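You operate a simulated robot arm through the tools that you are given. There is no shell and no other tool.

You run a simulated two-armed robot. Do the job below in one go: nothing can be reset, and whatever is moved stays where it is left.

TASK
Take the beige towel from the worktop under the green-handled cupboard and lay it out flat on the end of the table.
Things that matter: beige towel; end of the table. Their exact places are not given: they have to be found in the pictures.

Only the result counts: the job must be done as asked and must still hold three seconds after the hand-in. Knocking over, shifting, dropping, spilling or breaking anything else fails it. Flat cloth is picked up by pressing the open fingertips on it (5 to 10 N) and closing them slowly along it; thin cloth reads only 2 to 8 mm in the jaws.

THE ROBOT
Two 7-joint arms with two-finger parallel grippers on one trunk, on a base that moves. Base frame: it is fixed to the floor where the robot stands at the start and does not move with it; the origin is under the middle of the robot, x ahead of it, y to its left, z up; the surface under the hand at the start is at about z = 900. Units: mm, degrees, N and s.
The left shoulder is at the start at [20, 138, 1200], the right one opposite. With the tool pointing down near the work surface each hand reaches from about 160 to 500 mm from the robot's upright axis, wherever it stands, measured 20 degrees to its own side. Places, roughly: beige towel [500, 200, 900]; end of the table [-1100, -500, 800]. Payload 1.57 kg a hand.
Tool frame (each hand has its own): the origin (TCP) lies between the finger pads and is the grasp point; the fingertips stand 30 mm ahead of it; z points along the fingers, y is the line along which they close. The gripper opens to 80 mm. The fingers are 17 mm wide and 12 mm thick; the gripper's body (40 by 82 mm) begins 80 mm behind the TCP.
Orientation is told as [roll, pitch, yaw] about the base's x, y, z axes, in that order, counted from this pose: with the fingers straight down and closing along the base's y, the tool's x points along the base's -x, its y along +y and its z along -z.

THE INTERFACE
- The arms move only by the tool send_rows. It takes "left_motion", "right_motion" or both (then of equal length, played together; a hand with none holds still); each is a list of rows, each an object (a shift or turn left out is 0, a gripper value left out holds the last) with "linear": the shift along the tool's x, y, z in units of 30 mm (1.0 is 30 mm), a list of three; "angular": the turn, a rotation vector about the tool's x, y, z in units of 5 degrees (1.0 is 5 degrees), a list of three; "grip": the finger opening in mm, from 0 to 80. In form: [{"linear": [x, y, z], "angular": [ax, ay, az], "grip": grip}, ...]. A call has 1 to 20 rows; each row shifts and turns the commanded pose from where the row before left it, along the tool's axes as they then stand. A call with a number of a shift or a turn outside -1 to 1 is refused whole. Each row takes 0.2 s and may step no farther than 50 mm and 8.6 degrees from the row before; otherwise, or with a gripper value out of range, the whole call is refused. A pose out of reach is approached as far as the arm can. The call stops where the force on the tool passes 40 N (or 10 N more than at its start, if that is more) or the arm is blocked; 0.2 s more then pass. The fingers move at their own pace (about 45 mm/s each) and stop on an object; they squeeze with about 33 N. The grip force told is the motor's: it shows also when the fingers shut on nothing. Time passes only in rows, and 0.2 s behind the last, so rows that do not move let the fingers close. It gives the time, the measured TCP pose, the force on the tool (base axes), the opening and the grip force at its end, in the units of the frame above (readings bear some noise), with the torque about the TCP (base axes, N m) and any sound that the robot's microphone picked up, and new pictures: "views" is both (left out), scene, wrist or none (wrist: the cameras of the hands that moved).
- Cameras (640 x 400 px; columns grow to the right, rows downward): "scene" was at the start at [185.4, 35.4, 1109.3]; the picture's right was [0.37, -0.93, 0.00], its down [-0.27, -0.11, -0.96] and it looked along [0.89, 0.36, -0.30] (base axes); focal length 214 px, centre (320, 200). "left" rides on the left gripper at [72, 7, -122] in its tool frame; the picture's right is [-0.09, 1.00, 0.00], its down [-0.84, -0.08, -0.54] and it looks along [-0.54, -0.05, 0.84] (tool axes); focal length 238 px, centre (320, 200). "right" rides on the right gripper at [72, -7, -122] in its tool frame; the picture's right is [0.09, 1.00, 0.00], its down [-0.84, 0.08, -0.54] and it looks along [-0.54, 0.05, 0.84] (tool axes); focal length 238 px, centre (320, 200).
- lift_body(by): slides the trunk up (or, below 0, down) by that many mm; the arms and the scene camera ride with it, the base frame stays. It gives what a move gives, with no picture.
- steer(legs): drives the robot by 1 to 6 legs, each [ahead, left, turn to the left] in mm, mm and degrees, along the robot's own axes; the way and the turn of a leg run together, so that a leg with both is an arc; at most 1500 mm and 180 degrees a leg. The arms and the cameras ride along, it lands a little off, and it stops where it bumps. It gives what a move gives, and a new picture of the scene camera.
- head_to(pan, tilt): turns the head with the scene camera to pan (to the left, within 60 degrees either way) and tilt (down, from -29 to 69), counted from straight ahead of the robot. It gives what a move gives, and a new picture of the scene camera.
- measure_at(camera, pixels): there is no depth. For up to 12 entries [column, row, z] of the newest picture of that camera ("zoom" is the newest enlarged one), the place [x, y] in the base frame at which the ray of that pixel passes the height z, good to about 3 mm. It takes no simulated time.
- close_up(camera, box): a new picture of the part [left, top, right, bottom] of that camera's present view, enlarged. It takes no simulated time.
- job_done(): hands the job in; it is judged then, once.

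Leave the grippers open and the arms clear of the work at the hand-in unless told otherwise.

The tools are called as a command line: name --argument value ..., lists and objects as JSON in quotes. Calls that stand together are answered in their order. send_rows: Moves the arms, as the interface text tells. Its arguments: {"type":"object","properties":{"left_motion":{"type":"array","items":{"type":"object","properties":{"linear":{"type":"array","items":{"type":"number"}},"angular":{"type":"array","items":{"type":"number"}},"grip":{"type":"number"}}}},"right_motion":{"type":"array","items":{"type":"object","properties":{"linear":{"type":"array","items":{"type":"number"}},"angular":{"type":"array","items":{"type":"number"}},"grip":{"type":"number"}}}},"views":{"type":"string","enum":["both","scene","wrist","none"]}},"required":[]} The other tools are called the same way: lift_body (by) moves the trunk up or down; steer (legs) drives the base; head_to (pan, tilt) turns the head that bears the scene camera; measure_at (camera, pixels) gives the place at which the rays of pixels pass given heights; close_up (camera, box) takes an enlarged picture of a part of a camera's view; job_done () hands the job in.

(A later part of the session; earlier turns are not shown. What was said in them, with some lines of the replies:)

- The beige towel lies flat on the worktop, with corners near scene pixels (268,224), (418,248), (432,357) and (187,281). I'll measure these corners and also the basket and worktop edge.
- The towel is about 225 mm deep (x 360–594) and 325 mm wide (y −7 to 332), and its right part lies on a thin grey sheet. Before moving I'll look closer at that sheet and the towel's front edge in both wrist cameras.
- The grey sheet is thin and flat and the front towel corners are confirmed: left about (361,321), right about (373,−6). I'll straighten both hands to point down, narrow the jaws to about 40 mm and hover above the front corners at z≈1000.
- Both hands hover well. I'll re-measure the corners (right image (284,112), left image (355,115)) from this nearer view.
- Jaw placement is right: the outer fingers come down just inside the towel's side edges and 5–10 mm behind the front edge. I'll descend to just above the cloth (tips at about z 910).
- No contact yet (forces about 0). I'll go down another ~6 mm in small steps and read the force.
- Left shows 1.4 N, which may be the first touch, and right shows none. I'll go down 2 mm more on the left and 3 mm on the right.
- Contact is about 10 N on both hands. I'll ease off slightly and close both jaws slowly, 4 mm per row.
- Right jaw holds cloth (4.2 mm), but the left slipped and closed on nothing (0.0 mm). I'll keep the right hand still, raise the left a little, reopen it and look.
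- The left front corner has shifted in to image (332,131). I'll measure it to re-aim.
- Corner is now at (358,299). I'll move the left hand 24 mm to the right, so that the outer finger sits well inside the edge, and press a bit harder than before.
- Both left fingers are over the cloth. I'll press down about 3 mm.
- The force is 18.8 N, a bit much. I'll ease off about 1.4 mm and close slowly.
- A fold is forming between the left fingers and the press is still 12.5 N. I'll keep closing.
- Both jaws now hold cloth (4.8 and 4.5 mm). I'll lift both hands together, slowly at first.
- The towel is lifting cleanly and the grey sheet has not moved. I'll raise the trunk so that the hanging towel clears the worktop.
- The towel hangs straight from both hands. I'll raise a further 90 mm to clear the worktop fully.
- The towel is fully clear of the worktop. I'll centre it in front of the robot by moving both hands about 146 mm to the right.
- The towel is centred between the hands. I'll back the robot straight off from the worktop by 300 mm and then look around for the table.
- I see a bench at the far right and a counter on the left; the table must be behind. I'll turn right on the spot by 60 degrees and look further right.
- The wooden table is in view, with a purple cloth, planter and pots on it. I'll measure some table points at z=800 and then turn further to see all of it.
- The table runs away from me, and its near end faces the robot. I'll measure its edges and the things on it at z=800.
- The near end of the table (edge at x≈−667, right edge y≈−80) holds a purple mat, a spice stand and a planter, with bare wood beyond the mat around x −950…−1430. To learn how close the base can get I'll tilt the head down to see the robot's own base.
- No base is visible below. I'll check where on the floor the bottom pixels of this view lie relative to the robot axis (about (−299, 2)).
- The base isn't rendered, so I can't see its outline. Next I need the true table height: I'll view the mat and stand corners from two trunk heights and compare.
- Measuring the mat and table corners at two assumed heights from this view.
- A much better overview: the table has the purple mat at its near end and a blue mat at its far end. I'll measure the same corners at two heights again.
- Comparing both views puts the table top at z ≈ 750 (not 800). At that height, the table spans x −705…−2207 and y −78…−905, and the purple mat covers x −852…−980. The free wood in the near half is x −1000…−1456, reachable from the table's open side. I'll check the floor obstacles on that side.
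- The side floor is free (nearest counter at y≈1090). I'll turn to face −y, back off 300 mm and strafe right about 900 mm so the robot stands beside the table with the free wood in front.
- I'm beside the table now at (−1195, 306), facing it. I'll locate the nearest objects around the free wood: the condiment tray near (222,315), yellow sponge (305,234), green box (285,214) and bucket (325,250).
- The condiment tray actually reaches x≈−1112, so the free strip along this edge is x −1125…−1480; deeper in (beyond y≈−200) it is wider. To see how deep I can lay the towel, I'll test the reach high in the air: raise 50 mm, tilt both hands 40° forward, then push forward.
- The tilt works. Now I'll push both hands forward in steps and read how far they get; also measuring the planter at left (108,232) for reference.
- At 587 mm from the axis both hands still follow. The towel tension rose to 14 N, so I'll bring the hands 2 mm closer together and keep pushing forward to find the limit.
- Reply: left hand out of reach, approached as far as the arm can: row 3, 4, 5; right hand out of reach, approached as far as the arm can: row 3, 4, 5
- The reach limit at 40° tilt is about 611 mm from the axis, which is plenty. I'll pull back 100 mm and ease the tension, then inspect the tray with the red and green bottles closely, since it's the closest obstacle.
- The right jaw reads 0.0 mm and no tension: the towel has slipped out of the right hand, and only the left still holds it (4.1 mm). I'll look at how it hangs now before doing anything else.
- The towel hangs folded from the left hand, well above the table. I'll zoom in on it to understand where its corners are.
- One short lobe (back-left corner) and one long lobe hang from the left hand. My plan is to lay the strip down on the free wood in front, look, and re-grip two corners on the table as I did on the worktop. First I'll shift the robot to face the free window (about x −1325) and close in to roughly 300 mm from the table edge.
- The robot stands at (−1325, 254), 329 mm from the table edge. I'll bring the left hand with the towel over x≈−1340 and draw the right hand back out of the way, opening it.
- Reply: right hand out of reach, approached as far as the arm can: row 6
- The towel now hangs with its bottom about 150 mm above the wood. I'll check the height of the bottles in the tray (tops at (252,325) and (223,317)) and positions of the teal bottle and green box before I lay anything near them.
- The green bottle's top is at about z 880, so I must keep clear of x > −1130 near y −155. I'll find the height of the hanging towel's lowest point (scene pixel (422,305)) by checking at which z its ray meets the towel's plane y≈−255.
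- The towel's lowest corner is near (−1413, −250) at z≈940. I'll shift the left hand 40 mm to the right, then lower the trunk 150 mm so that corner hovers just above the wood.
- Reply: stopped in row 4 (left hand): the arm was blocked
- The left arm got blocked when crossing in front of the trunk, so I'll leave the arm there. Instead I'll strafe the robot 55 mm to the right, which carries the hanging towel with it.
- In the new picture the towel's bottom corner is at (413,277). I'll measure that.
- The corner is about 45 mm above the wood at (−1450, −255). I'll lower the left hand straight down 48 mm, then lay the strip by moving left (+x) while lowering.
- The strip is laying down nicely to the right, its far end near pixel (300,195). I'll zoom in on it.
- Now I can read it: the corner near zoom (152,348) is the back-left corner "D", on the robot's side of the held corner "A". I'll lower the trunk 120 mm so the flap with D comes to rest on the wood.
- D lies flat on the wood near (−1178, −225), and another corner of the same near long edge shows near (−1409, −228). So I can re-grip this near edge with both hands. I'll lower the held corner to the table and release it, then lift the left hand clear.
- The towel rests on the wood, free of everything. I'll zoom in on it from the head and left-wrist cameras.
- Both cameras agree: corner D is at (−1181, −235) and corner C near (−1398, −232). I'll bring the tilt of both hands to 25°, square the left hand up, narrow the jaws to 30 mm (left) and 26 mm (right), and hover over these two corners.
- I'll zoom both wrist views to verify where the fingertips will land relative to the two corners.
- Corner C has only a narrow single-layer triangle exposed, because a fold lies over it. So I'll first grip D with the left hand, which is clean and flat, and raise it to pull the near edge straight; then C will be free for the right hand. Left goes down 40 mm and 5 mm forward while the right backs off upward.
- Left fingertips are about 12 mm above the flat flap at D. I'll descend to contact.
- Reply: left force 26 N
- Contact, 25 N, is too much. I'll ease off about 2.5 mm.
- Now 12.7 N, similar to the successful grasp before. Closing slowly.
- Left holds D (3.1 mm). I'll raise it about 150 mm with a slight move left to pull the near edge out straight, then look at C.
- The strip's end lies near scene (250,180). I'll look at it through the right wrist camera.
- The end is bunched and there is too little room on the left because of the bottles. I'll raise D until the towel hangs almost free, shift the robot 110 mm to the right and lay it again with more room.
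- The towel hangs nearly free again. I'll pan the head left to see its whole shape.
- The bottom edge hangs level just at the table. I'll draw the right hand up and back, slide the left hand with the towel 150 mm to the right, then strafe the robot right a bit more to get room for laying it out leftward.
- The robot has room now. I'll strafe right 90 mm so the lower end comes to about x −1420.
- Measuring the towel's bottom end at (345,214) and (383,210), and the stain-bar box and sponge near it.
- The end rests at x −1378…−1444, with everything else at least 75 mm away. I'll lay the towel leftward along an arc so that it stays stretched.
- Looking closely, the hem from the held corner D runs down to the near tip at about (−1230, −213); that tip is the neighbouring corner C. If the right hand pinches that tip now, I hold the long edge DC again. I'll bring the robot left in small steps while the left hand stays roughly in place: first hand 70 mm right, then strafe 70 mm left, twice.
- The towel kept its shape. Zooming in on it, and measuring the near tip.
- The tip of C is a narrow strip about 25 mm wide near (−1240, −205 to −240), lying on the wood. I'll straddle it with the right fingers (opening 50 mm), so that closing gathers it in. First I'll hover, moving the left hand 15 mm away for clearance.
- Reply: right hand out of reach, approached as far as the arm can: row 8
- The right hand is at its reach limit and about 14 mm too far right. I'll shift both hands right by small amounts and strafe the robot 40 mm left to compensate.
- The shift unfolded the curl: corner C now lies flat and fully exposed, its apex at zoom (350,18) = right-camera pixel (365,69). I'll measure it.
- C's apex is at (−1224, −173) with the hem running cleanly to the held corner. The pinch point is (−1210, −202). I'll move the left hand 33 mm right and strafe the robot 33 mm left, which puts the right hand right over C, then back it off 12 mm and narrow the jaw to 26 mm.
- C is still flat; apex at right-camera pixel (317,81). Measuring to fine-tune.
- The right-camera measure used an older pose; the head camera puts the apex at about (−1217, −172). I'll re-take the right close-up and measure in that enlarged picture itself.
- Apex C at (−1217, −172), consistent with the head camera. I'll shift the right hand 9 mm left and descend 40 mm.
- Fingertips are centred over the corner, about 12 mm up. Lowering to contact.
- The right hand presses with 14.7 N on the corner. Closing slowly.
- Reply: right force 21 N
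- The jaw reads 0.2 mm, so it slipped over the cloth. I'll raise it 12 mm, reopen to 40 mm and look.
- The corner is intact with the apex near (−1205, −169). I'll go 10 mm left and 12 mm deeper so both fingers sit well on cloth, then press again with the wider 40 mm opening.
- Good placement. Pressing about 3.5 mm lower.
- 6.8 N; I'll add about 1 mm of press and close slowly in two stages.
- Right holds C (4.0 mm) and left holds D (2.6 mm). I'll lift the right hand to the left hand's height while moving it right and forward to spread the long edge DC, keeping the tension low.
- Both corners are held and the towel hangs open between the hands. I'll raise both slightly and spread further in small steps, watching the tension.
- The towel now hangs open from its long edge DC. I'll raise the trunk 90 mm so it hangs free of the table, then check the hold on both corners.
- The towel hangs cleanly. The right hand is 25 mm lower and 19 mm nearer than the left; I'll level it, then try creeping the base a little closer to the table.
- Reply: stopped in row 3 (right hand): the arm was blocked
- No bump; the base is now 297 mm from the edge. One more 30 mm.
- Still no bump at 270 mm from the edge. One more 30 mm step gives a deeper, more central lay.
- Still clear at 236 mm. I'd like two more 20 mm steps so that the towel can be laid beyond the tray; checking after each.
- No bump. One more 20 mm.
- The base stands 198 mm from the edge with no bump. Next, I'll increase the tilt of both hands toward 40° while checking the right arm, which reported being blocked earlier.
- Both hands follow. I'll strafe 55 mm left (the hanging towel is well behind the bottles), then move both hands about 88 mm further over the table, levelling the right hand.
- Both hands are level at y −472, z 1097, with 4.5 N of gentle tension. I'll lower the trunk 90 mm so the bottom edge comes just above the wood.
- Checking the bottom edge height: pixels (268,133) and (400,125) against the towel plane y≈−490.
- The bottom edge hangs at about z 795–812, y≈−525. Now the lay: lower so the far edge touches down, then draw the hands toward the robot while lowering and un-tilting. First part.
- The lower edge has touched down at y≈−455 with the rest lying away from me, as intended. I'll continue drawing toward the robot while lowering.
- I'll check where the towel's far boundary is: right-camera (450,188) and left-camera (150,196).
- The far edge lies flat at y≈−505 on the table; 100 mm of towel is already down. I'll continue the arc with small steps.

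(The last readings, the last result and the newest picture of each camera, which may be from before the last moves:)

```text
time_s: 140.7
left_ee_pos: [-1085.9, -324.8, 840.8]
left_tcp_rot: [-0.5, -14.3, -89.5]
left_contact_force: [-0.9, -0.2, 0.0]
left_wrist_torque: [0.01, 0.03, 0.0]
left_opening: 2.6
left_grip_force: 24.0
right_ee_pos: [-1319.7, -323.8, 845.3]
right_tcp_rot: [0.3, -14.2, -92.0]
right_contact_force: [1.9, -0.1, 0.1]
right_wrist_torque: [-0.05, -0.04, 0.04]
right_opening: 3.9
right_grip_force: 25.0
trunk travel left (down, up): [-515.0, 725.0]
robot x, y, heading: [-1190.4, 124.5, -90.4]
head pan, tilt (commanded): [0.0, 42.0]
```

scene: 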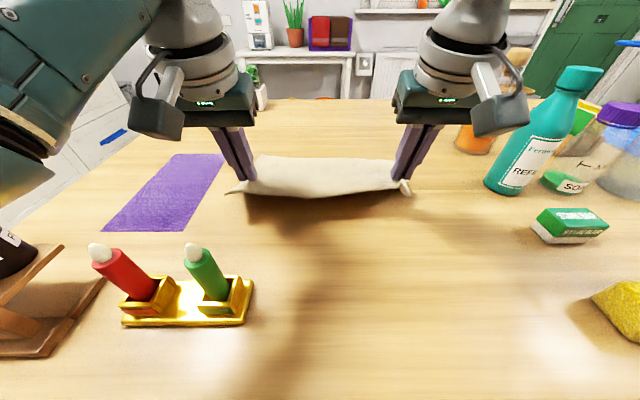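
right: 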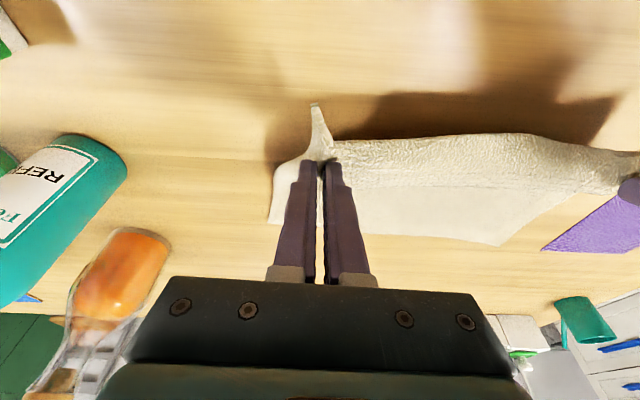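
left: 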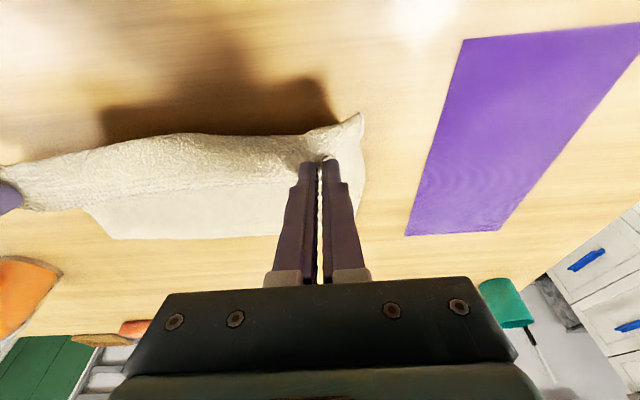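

Laying out flat very well. I'll widen the hands by a few mm to take the sag out of the near edge and continue down to about 10 mm above the wood.

send_rows --left_motion '[{"linear": [0.348, 0.08, 0.379], "angular": [0, 0.2, 0]}, {"linear": [0.348, 0.08, 0.379], "angular": [0, 0.2, 0]}, {"linear": [0.135, 0.03, 0.312], "angular": [0, 0.2, 0]}, {"linear": [0.135, 0, 0.312], "angular": [0, 0.2, 0]}, {}]' --right_motion '[{"linear": [0.348, -0.08, 0.379], "angular": [0, 0.2, 0]}, {"linear": [0.348, -0.08, 0.379], "angular": [0, 0.2, 0]}, {"linear": [0.135, -0.03, 0.38], "angular": [0, 0.2, 0]}, {"linear": [0.135, 0, 0.38], "angular": [0, 0.2, 0]}, {}]' --views "both"

```text
time_s: 141.9
left_ee_pos: [-1079.9, -306.3, 794.8]
left_tcp_rot: [-0.5, -10.3, -89.7]
left_contact_force: [-5.8, 0.9, 0.5]
left_wrist_torque: [-0.04, 0.21, -0.04]
left_opening: 3.5
left_grip_force: 24.5
right_ee_pos: [-1324.4, -305.7, 792.0]
right_tcp_rot: [0.2, -10.1, -91.9]
right_contact_force: [5.0, -0.5, -0.3]
right_wrist_torque: [-0.03, -0.23, 0.02]
right_opening: 4.2
right_grip_force: 24.7
trunk travel left (down, up): [-515.0, 725.0]
robot x, y, heading: [-1193.7, 121.6, -90.2]
head pan, tilt (commanded): [0.0, 42.0]
```

scene: 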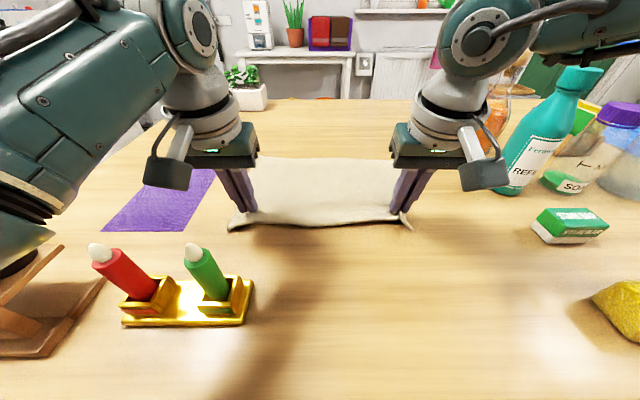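
right: 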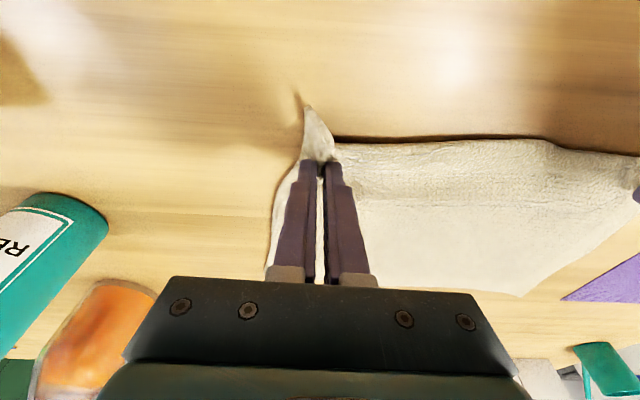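
left: 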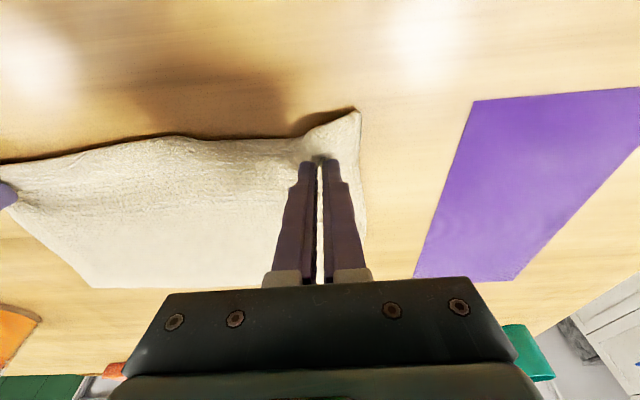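

Nearly flat. The fingertips are about 10 mm above the wood. I'll lower gently to touch.

send_rows --left_motion '[{"linear": [0.03, 0, 0.15]}, {"linear": [0.02, 0, 0.1]}, {}]' --right_motion '[{"linear": [0.02, 0, 0.1]}, {"linear": [0.012, 0, 0.06]}, {}]' --views "none"

```text
time_s: 142.7
left_ee_pos: [-1079.7, -306.6, 788.2]
left_tcp_rot: [-0.5, -10.4, -89.6]
left_contact_force: [-4.6, 2.6, 9.9]
left_wrist_torque: [0.06, 0.24, -0.04]
left_opening: 3.4
left_grip_force: 24.1
right_ee_pos: [-1323.5, -304.9, 787.4]
right_tcp_rot: [0.3, -10.2, -92.1]
right_contact_force: [4.3, 1.0, 2.9]
right_wrist_torque: [-0.06, -0.18, 0.03]
right_opening: 3.9
right_grip_force: 24.7
trunk travel left (down, up): [-515.0, 725.0]
robot x, y, heading: [-1194.6, 124.4, -90.3]
head pan, tilt (commanded): [0.0, 42.0]
```

Contact: left 10 N, right 3 N. Now I'll open both jaws slowly while keeping light pressure, so the opening fingers spread the pinched folds back out.

send_rows --left_motion '[{"grip": 6}, {"grip": 9}, {"linear": [0, 0, 0.01], "grip": 12}, {"linear": [0, 0, 0.01], "grip": 15}, {"linear": [0, 0, 0.01], "grip": 18}, {"grip": 18}]' --right_motion '[{"linear": [0, 0, 0.03], "grip": 6}, {"grip": 9}, {"linear": [0, 0, 0.01], "grip": 12}, {"linear": [0, 0, 0.01], "grip": 15}, {"linear": [0, 0, 0.01], "grip": 18}, {"grip": 18}]' --views "both"

```text
time_s: 144.1
left_ee_pos: [-1079.3, -305.7, 785.3]
left_tcp_rot: [-0.5, -10.3, -89.6]
left_contact_force: [0.4, 0.5, 2.7]
left_wrist_torque: [0.0, -0.01, 0.0]
left_opening: 16.6
left_grip_force: 0.0
right_ee_pos: [-1323.4, -304.2, 786.9]
right_tcp_rot: [0.3, -10.2, -92.0]
right_contact_force: [-0.1, -0.4, 0.8]
right_wrist_torque: [-0.02, 0.0, -0.01]
right_opening: 17.8
right_grip_force: 0.1
trunk travel left (down, up): [-515.0, 725.0]
robot x, y, heading: [-1194.2, 124.2, -90.6]
head pan, tilt (commanded): [0.0, 42.0]
```

scene: 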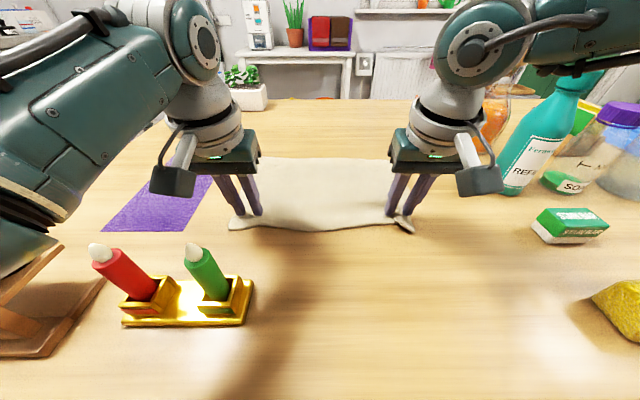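
right: 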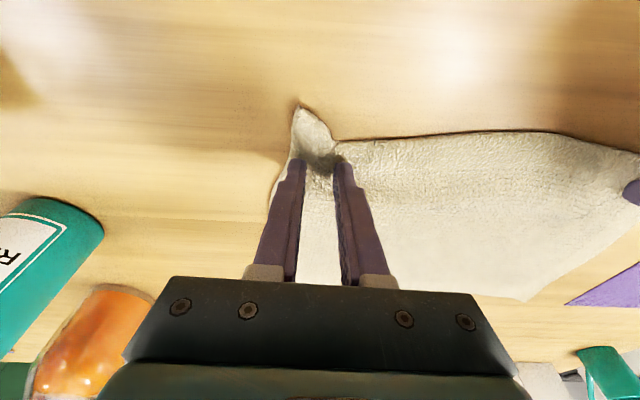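
left: 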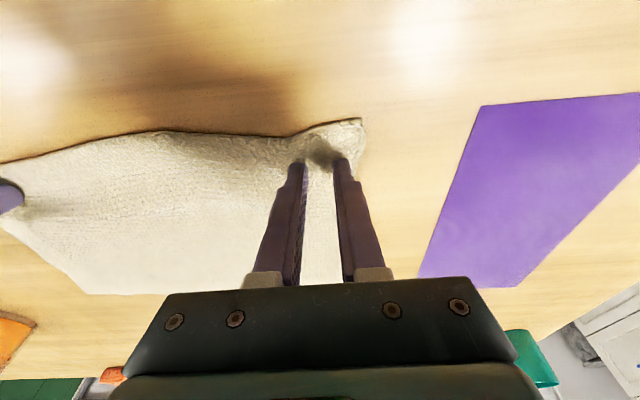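

The folds are opening. I'll press a touch more (1.5–2.5 mm) and open further to 36 mm.

send_rows --left_motion '[{"linear": [0.008, 0, 0.045]}, {"grip": 21}, {"grip": 24}, {"grip": 27}, {"grip": 30}, {"grip": 33}, {"grip": 36}, {}]' --right_motion '[{"linear": [0.014, 0, 0.08]}, {"grip": 21}, {"grip": 24}, {"grip": 27}, {"grip": 30}, {"grip": 33}, {"grip": 36}, {}]' --views "both"

```text
time_s: 145.9
left_ee_pos: [-1079.8, -306.7, 785.1]
left_tcp_rot: [-0.4, -10.2, -89.7]
left_contact_force: [-0.1, 0.1, 4.4]
left_wrist_torque: [0.01, 0.01, -0.02]
left_opening: 32.5
left_grip_force: 0.0
right_ee_pos: [-1323.4, -306.1, 785.0]
right_tcp_rot: [0.3, -10.3, -92.0]
right_contact_force: [-0.4, -0.2, 4.2]
right_wrist_torque: [0.0, -0.02, 0.01]
right_opening: 34.7
right_grip_force: 0.0
trunk travel left (down, up): [-515.0, 725.0]
robot x, y, heading: [-1194.0, 122.3, -90.3]
head pan, tilt (commanded): [0.0, 42.0]
```

scene: 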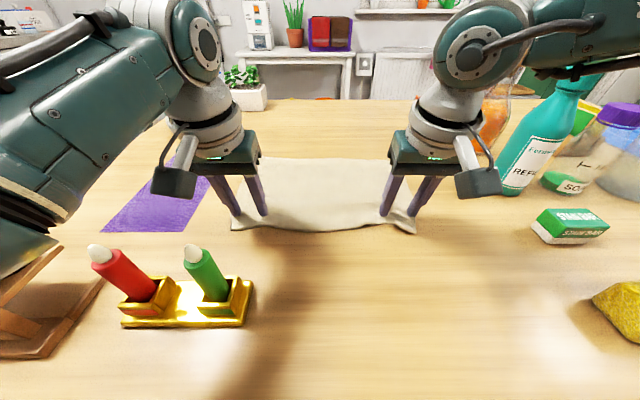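
right: 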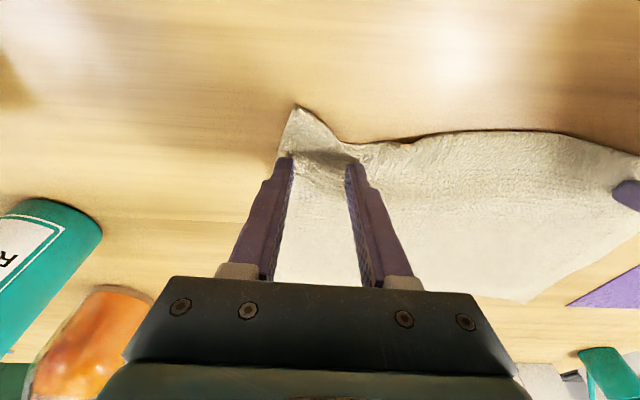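
left: 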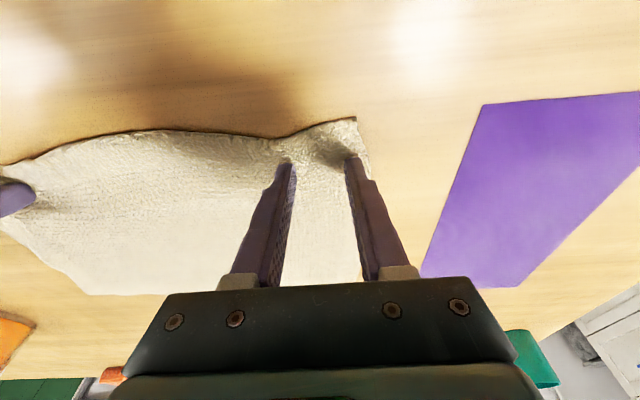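

Corners are opening well. With a little more pressure, I'll slide the left hand left and the right hand right by 10 mm to pull the near edge smooth.

send_rows --left_motion '[{"linear": [0.004, 0, 0.025]}, {"linear": [0, 0.085, 0]}, {"linear": [0, 0.085, 0]}, {"linear": [0, 0.085, 0]}, {"linear": [0, 0.085, 0]}, {}]' --right_motion '[{"linear": [0.004, 0, 0.025]}, {"linear": [0, -0.085, 0]}, {"linear": [0, -0.085, 0]}, {"linear": [0, -0.085, 0]}, {"linear": [0, -0.085, 0]}, {}]' --views "both"

```text
time_s: 147.3
left_ee_pos: [-1069.7, -306.2, 784.5]
left_tcp_rot: [-0.4, -10.3, -89.6]
left_contact_force: [-2.5, 0.9, 4.7]
left_wrist_torque: [0.01, 0.06, 0.01]
left_opening: 34.1
left_grip_force: 0.1
right_ee_pos: [-1333.5, -305.7, 783.5]
right_tcp_rot: [0.5, -10.3, -91.8]
right_contact_force: [5.2, 0.3, 10.8]
right_wrist_torque: [0.02, -0.14, 0.01]
right_opening: 35.0
right_grip_force: 0.1
trunk travel left (down, up): [-515.0, 725.0]
robot x, y, heading: [-1190.1, 122.3, -90.5]
head pan, tilt (commanded): [0.0, 42.0]
```

scene: 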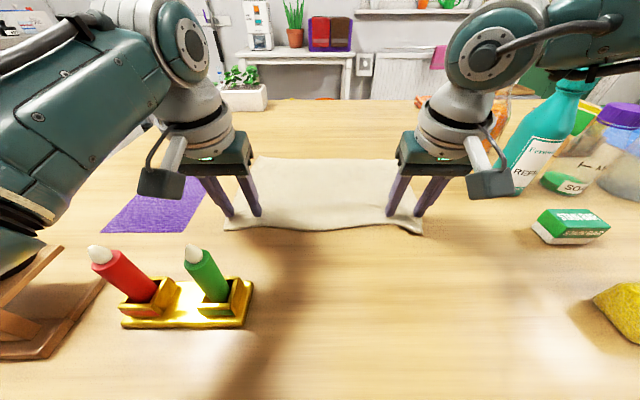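
right: 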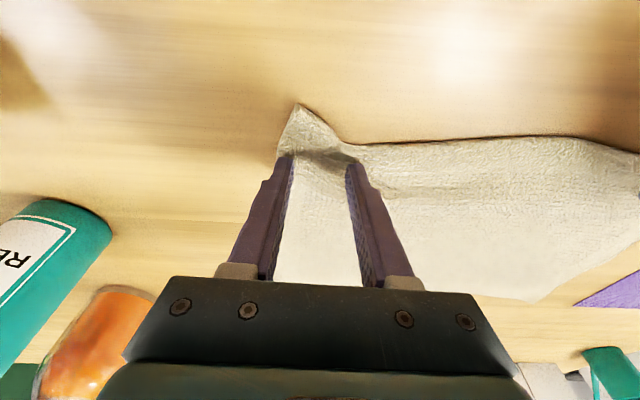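
left: 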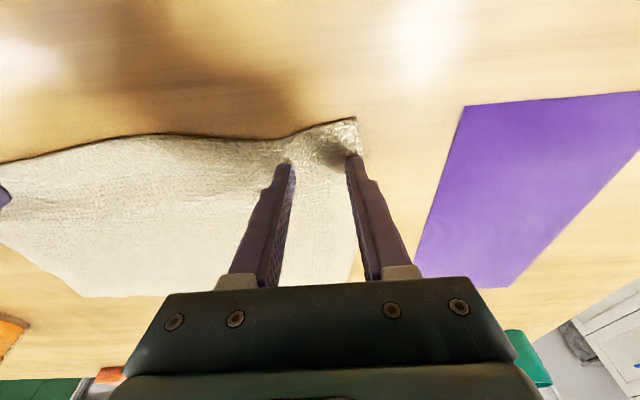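

The near edge is straight now. I'll lift both hands straight up, slowly first, and look.

send_rows --left_motion '[{"linear": [-0.03, 0, -0.15]}, {"linear": [-0.06, 0, -0.33]}, {"linear": [-0.15, 0, -0.85]}, {"linear": [-0.15, 0, -0.85]}, {"linear": [-0.15, 0, -0.85]}, {"linear": [-0.15, 0, -0.85]}, {"linear": [-0.15, 0, -0.85]}, {}]' --right_motion '[{"linear": [-0.03, 0, -0.15]}, {"linear": [-0.06, 0, -0.33]}, {"linear": [-0.15, 0, -0.85]}, {"linear": [-0.15, 0, -0.85]}, {"linear": [-0.15, 0, -0.85]}, {"linear": [-0.15, 0, -0.85]}, {"linear": [-0.15, 0, -0.85]}, {}]' --views "both"

```text
time_s: 149.1
left_ee_pos: [-1067.1, -306.4, 928.5]
left_tcp_rot: [-0.5, -10.2, -89.6]
left_contact_force: [-0.8, 0.0, -0.2]
left_wrist_torque: [0.01, 0.0, -0.02]
left_opening: 36.0
left_grip_force: 0.1
right_ee_pos: [-1333.7, -304.3, 927.8]
right_tcp_rot: [0.3, -10.3, -91.8]
right_contact_force: [-0.1, 0.6, 0.0]
right_wrist_torque: [-0.02, 0.0, 0.01]
right_opening: 36.3
right_grip_force: 0.0
trunk travel left (down, up): [-515.0, 725.0]
robot x, y, heading: [-1190.9, 120.1, -90.3]
head pan, tilt (commanded): [0.0, 42.0]
```

scene: 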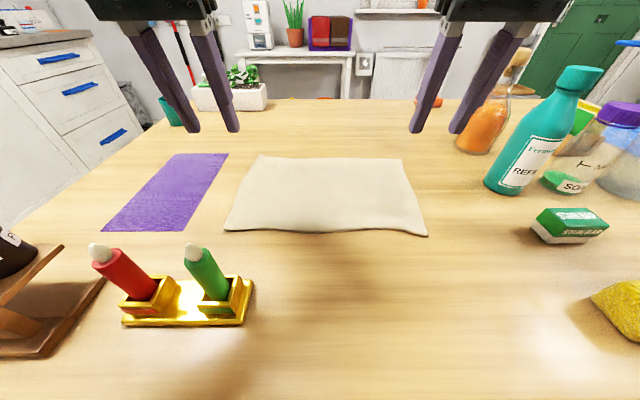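
right: 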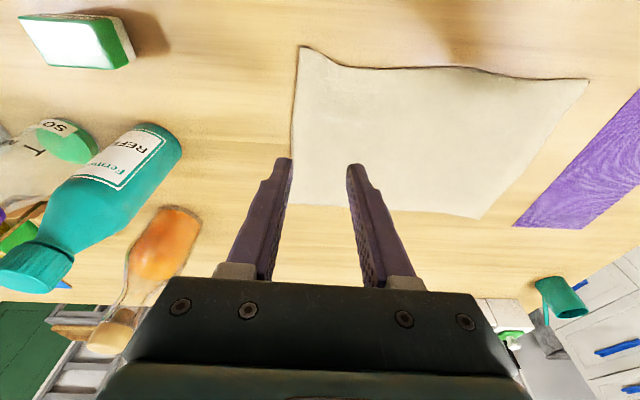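
left: 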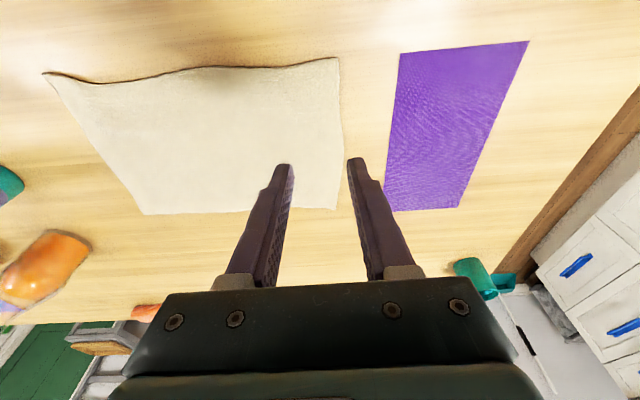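

The towel lies flat on the bare wood. I'll measure its corners and zoom in to check flatness.

measure_at --camera "scene" --pixels '[[262, 156, 752], [404, 159, 752], [428, 236, 752], [224, 231, 752], [320, 233, 752], [228, 155, 752], [188, 231, 752]]'

close_up --camera "scene" --box '[190, 130, 460, 260]'

close_up --camera "right" --box '[260, 20, 620, 245]'

```text
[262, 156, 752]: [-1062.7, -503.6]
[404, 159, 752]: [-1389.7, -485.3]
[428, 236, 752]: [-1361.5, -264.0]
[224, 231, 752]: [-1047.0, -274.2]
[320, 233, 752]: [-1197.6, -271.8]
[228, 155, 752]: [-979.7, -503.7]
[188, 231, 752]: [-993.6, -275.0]
```

```text
2.37 times, centred on (325, 195) of scene
```

zoom: 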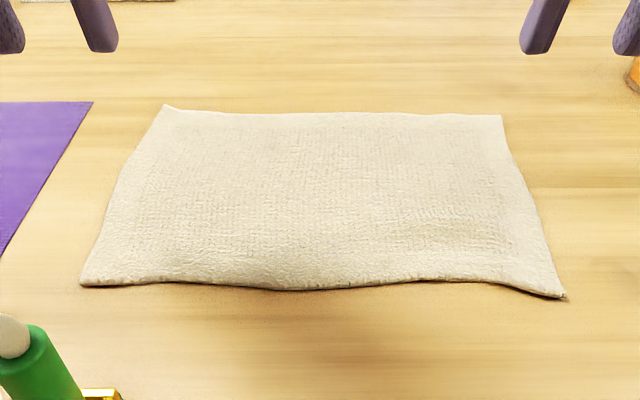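

```text
1.78 times, centred on (440, 132) of right
```

zoom: 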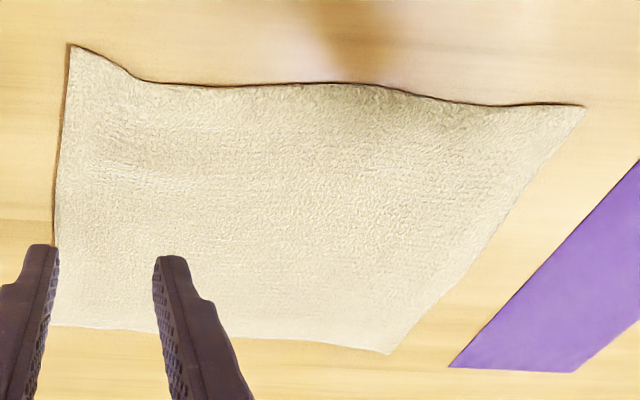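

The towel is flat and complete: x −1047…−1390, y −264…−504, on bare wood and clear of the mat and all objects. Now I'll raise the trunk and back the robot off, keeping the hands well above the bottles.

lift_body --by 200

steer --legs '[[-300, 0, 0]]'

send_rows --left_motion '[{"grip": 80}, {}, {}]' --right_motion '[{"grip": 80}, {}, {}]' --views "scene"

```text
time_s: 151.3
left_ee_pos: [-1068.0, -305.7, 1127.3]
left_tcp_rot: [-0.5, -10.2, -89.6]
left_contact_force: [-0.8, 0.0, 0.1]
left_wrist_torque: [0.0, -0.01, 0.0]
left_opening: 36.0
left_grip_force: 0.1
right_ee_pos: [-1335.7, -304.8, 1127.7]
right_tcp_rot: [0.3, -10.1, -92.0]
right_contact_force: [-0.3, 1.1, -0.3]
right_wrist_torque: [0.01, -0.02, -0.02]
right_opening: 35.7
right_grip_force: 0.1
trunk travel left (down, up): [-715.0, 525.0]
robot x, y, heading: [-1194.5, 123.4, -90.2]
head pan, tilt (commanded): [0.0, 42.0]
```

```text
time_s: 153.3
left_ee_pos: [-1066.7, -11.0, 1128.8]
left_tcp_rot: [-0.5, -10.2, -89.6]
left_contact_force: [0.5, -0.3, 1.2]
left_wrist_torque: [0.03, -0.02, -0.03]
left_opening: 35.9
left_grip_force: 0.1
right_ee_pos: [-1333.1, -8.8, 1127.8]
right_tcp_rot: [0.4, -10.2, -92.0]
right_contact_force: [0.0, 0.1, -0.2]
right_wrist_torque: [-0.01, 0.0, 0.02]
right_opening: 36.3
right_grip_force: 0.0
trunk travel left (down, up): [-715.0, 525.0]
robot x, y, heading: [-1191.2, 420.1, -90.3]
head pan, tilt (commanded): [0.0, 42.0]
```

scene: 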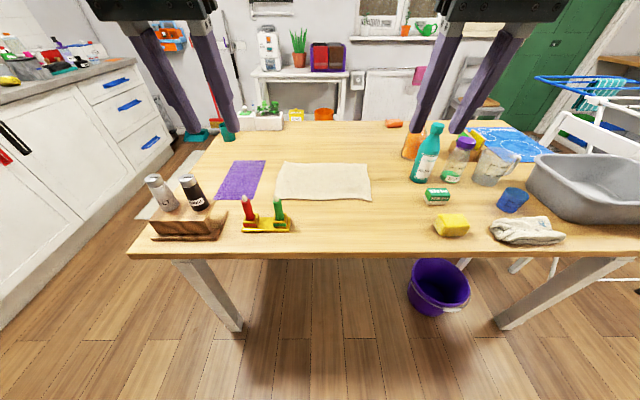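

```text
time_s: 154.1
left_ee_pos: [-1066.1, -10.3, 1129.2]
left_tcp_rot: [-0.4, -10.3, -89.6]
left_contact_force: [0.3, 0.3, -0.7]
left_wrist_torque: [-0.01, -0.01, -0.01]
left_opening: 80.0
left_grip_force: 0.1
right_ee_pos: [-1333.5, -9.2, 1127.2]
right_tcp_rot: [0.3, -10.2, -92.0]
right_contact_force: [0.0, 0.9, 0.8]
right_wrist_torque: [-0.01, 0.05, -0.04]
right_opening: 79.7
right_grip_force: 0.0
trunk travel left (down, up): [-715.0, 525.0]
robot x, y, heading: [-1191.5, 421.5, -90.2]
head pan, tilt (commanded): [0.0, 42.0]
```

scene: 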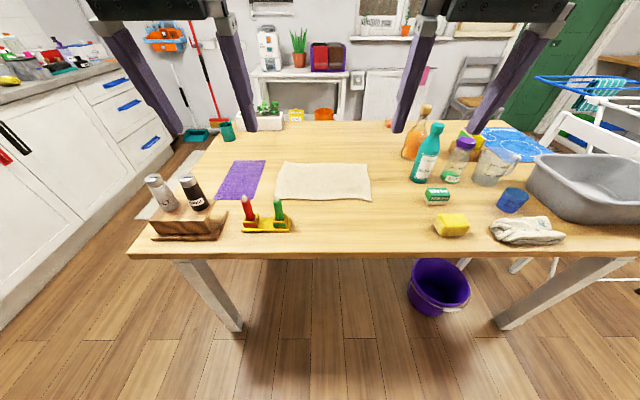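

Final check: the towel lies flat in the near-end half of the table next to the purple mat. The tray, bottles, stand and box all stand where they were, both grippers are open (80 mm) and the arms are clear of the work. Handing in.

job_done

```text
The job is handed in.
```

The beige towel is laid out flat on the end of the table nearest the worktop, and I've handed the job in. The hand-in gave no verdict, so I don't yet know whether it passed.

- **Where it lies:** on bare wood just beyond the purple mat, covering x −1047 to −1390 and y −264 to −504. That is its full size, about 330 × 230 mm, with only a slight ripple along the near edge.
- **Position risk:** I couldn't lay it further toward the end because of the mat, the spice stand and the condiment tray. Its centre is about 165 mm from the rough place you gave. I took the end of the table to mean its near half.
- **Drop on the way:** it slipped from the right hand once, over the table. I set it down on free wood, gripped it again and laid it out properly.
- **Everything else:** nothing looked moved in the last picture, and the base never bumped while working close to the table.
- **Robot:** both grippers are open and the arms are clear of the table.
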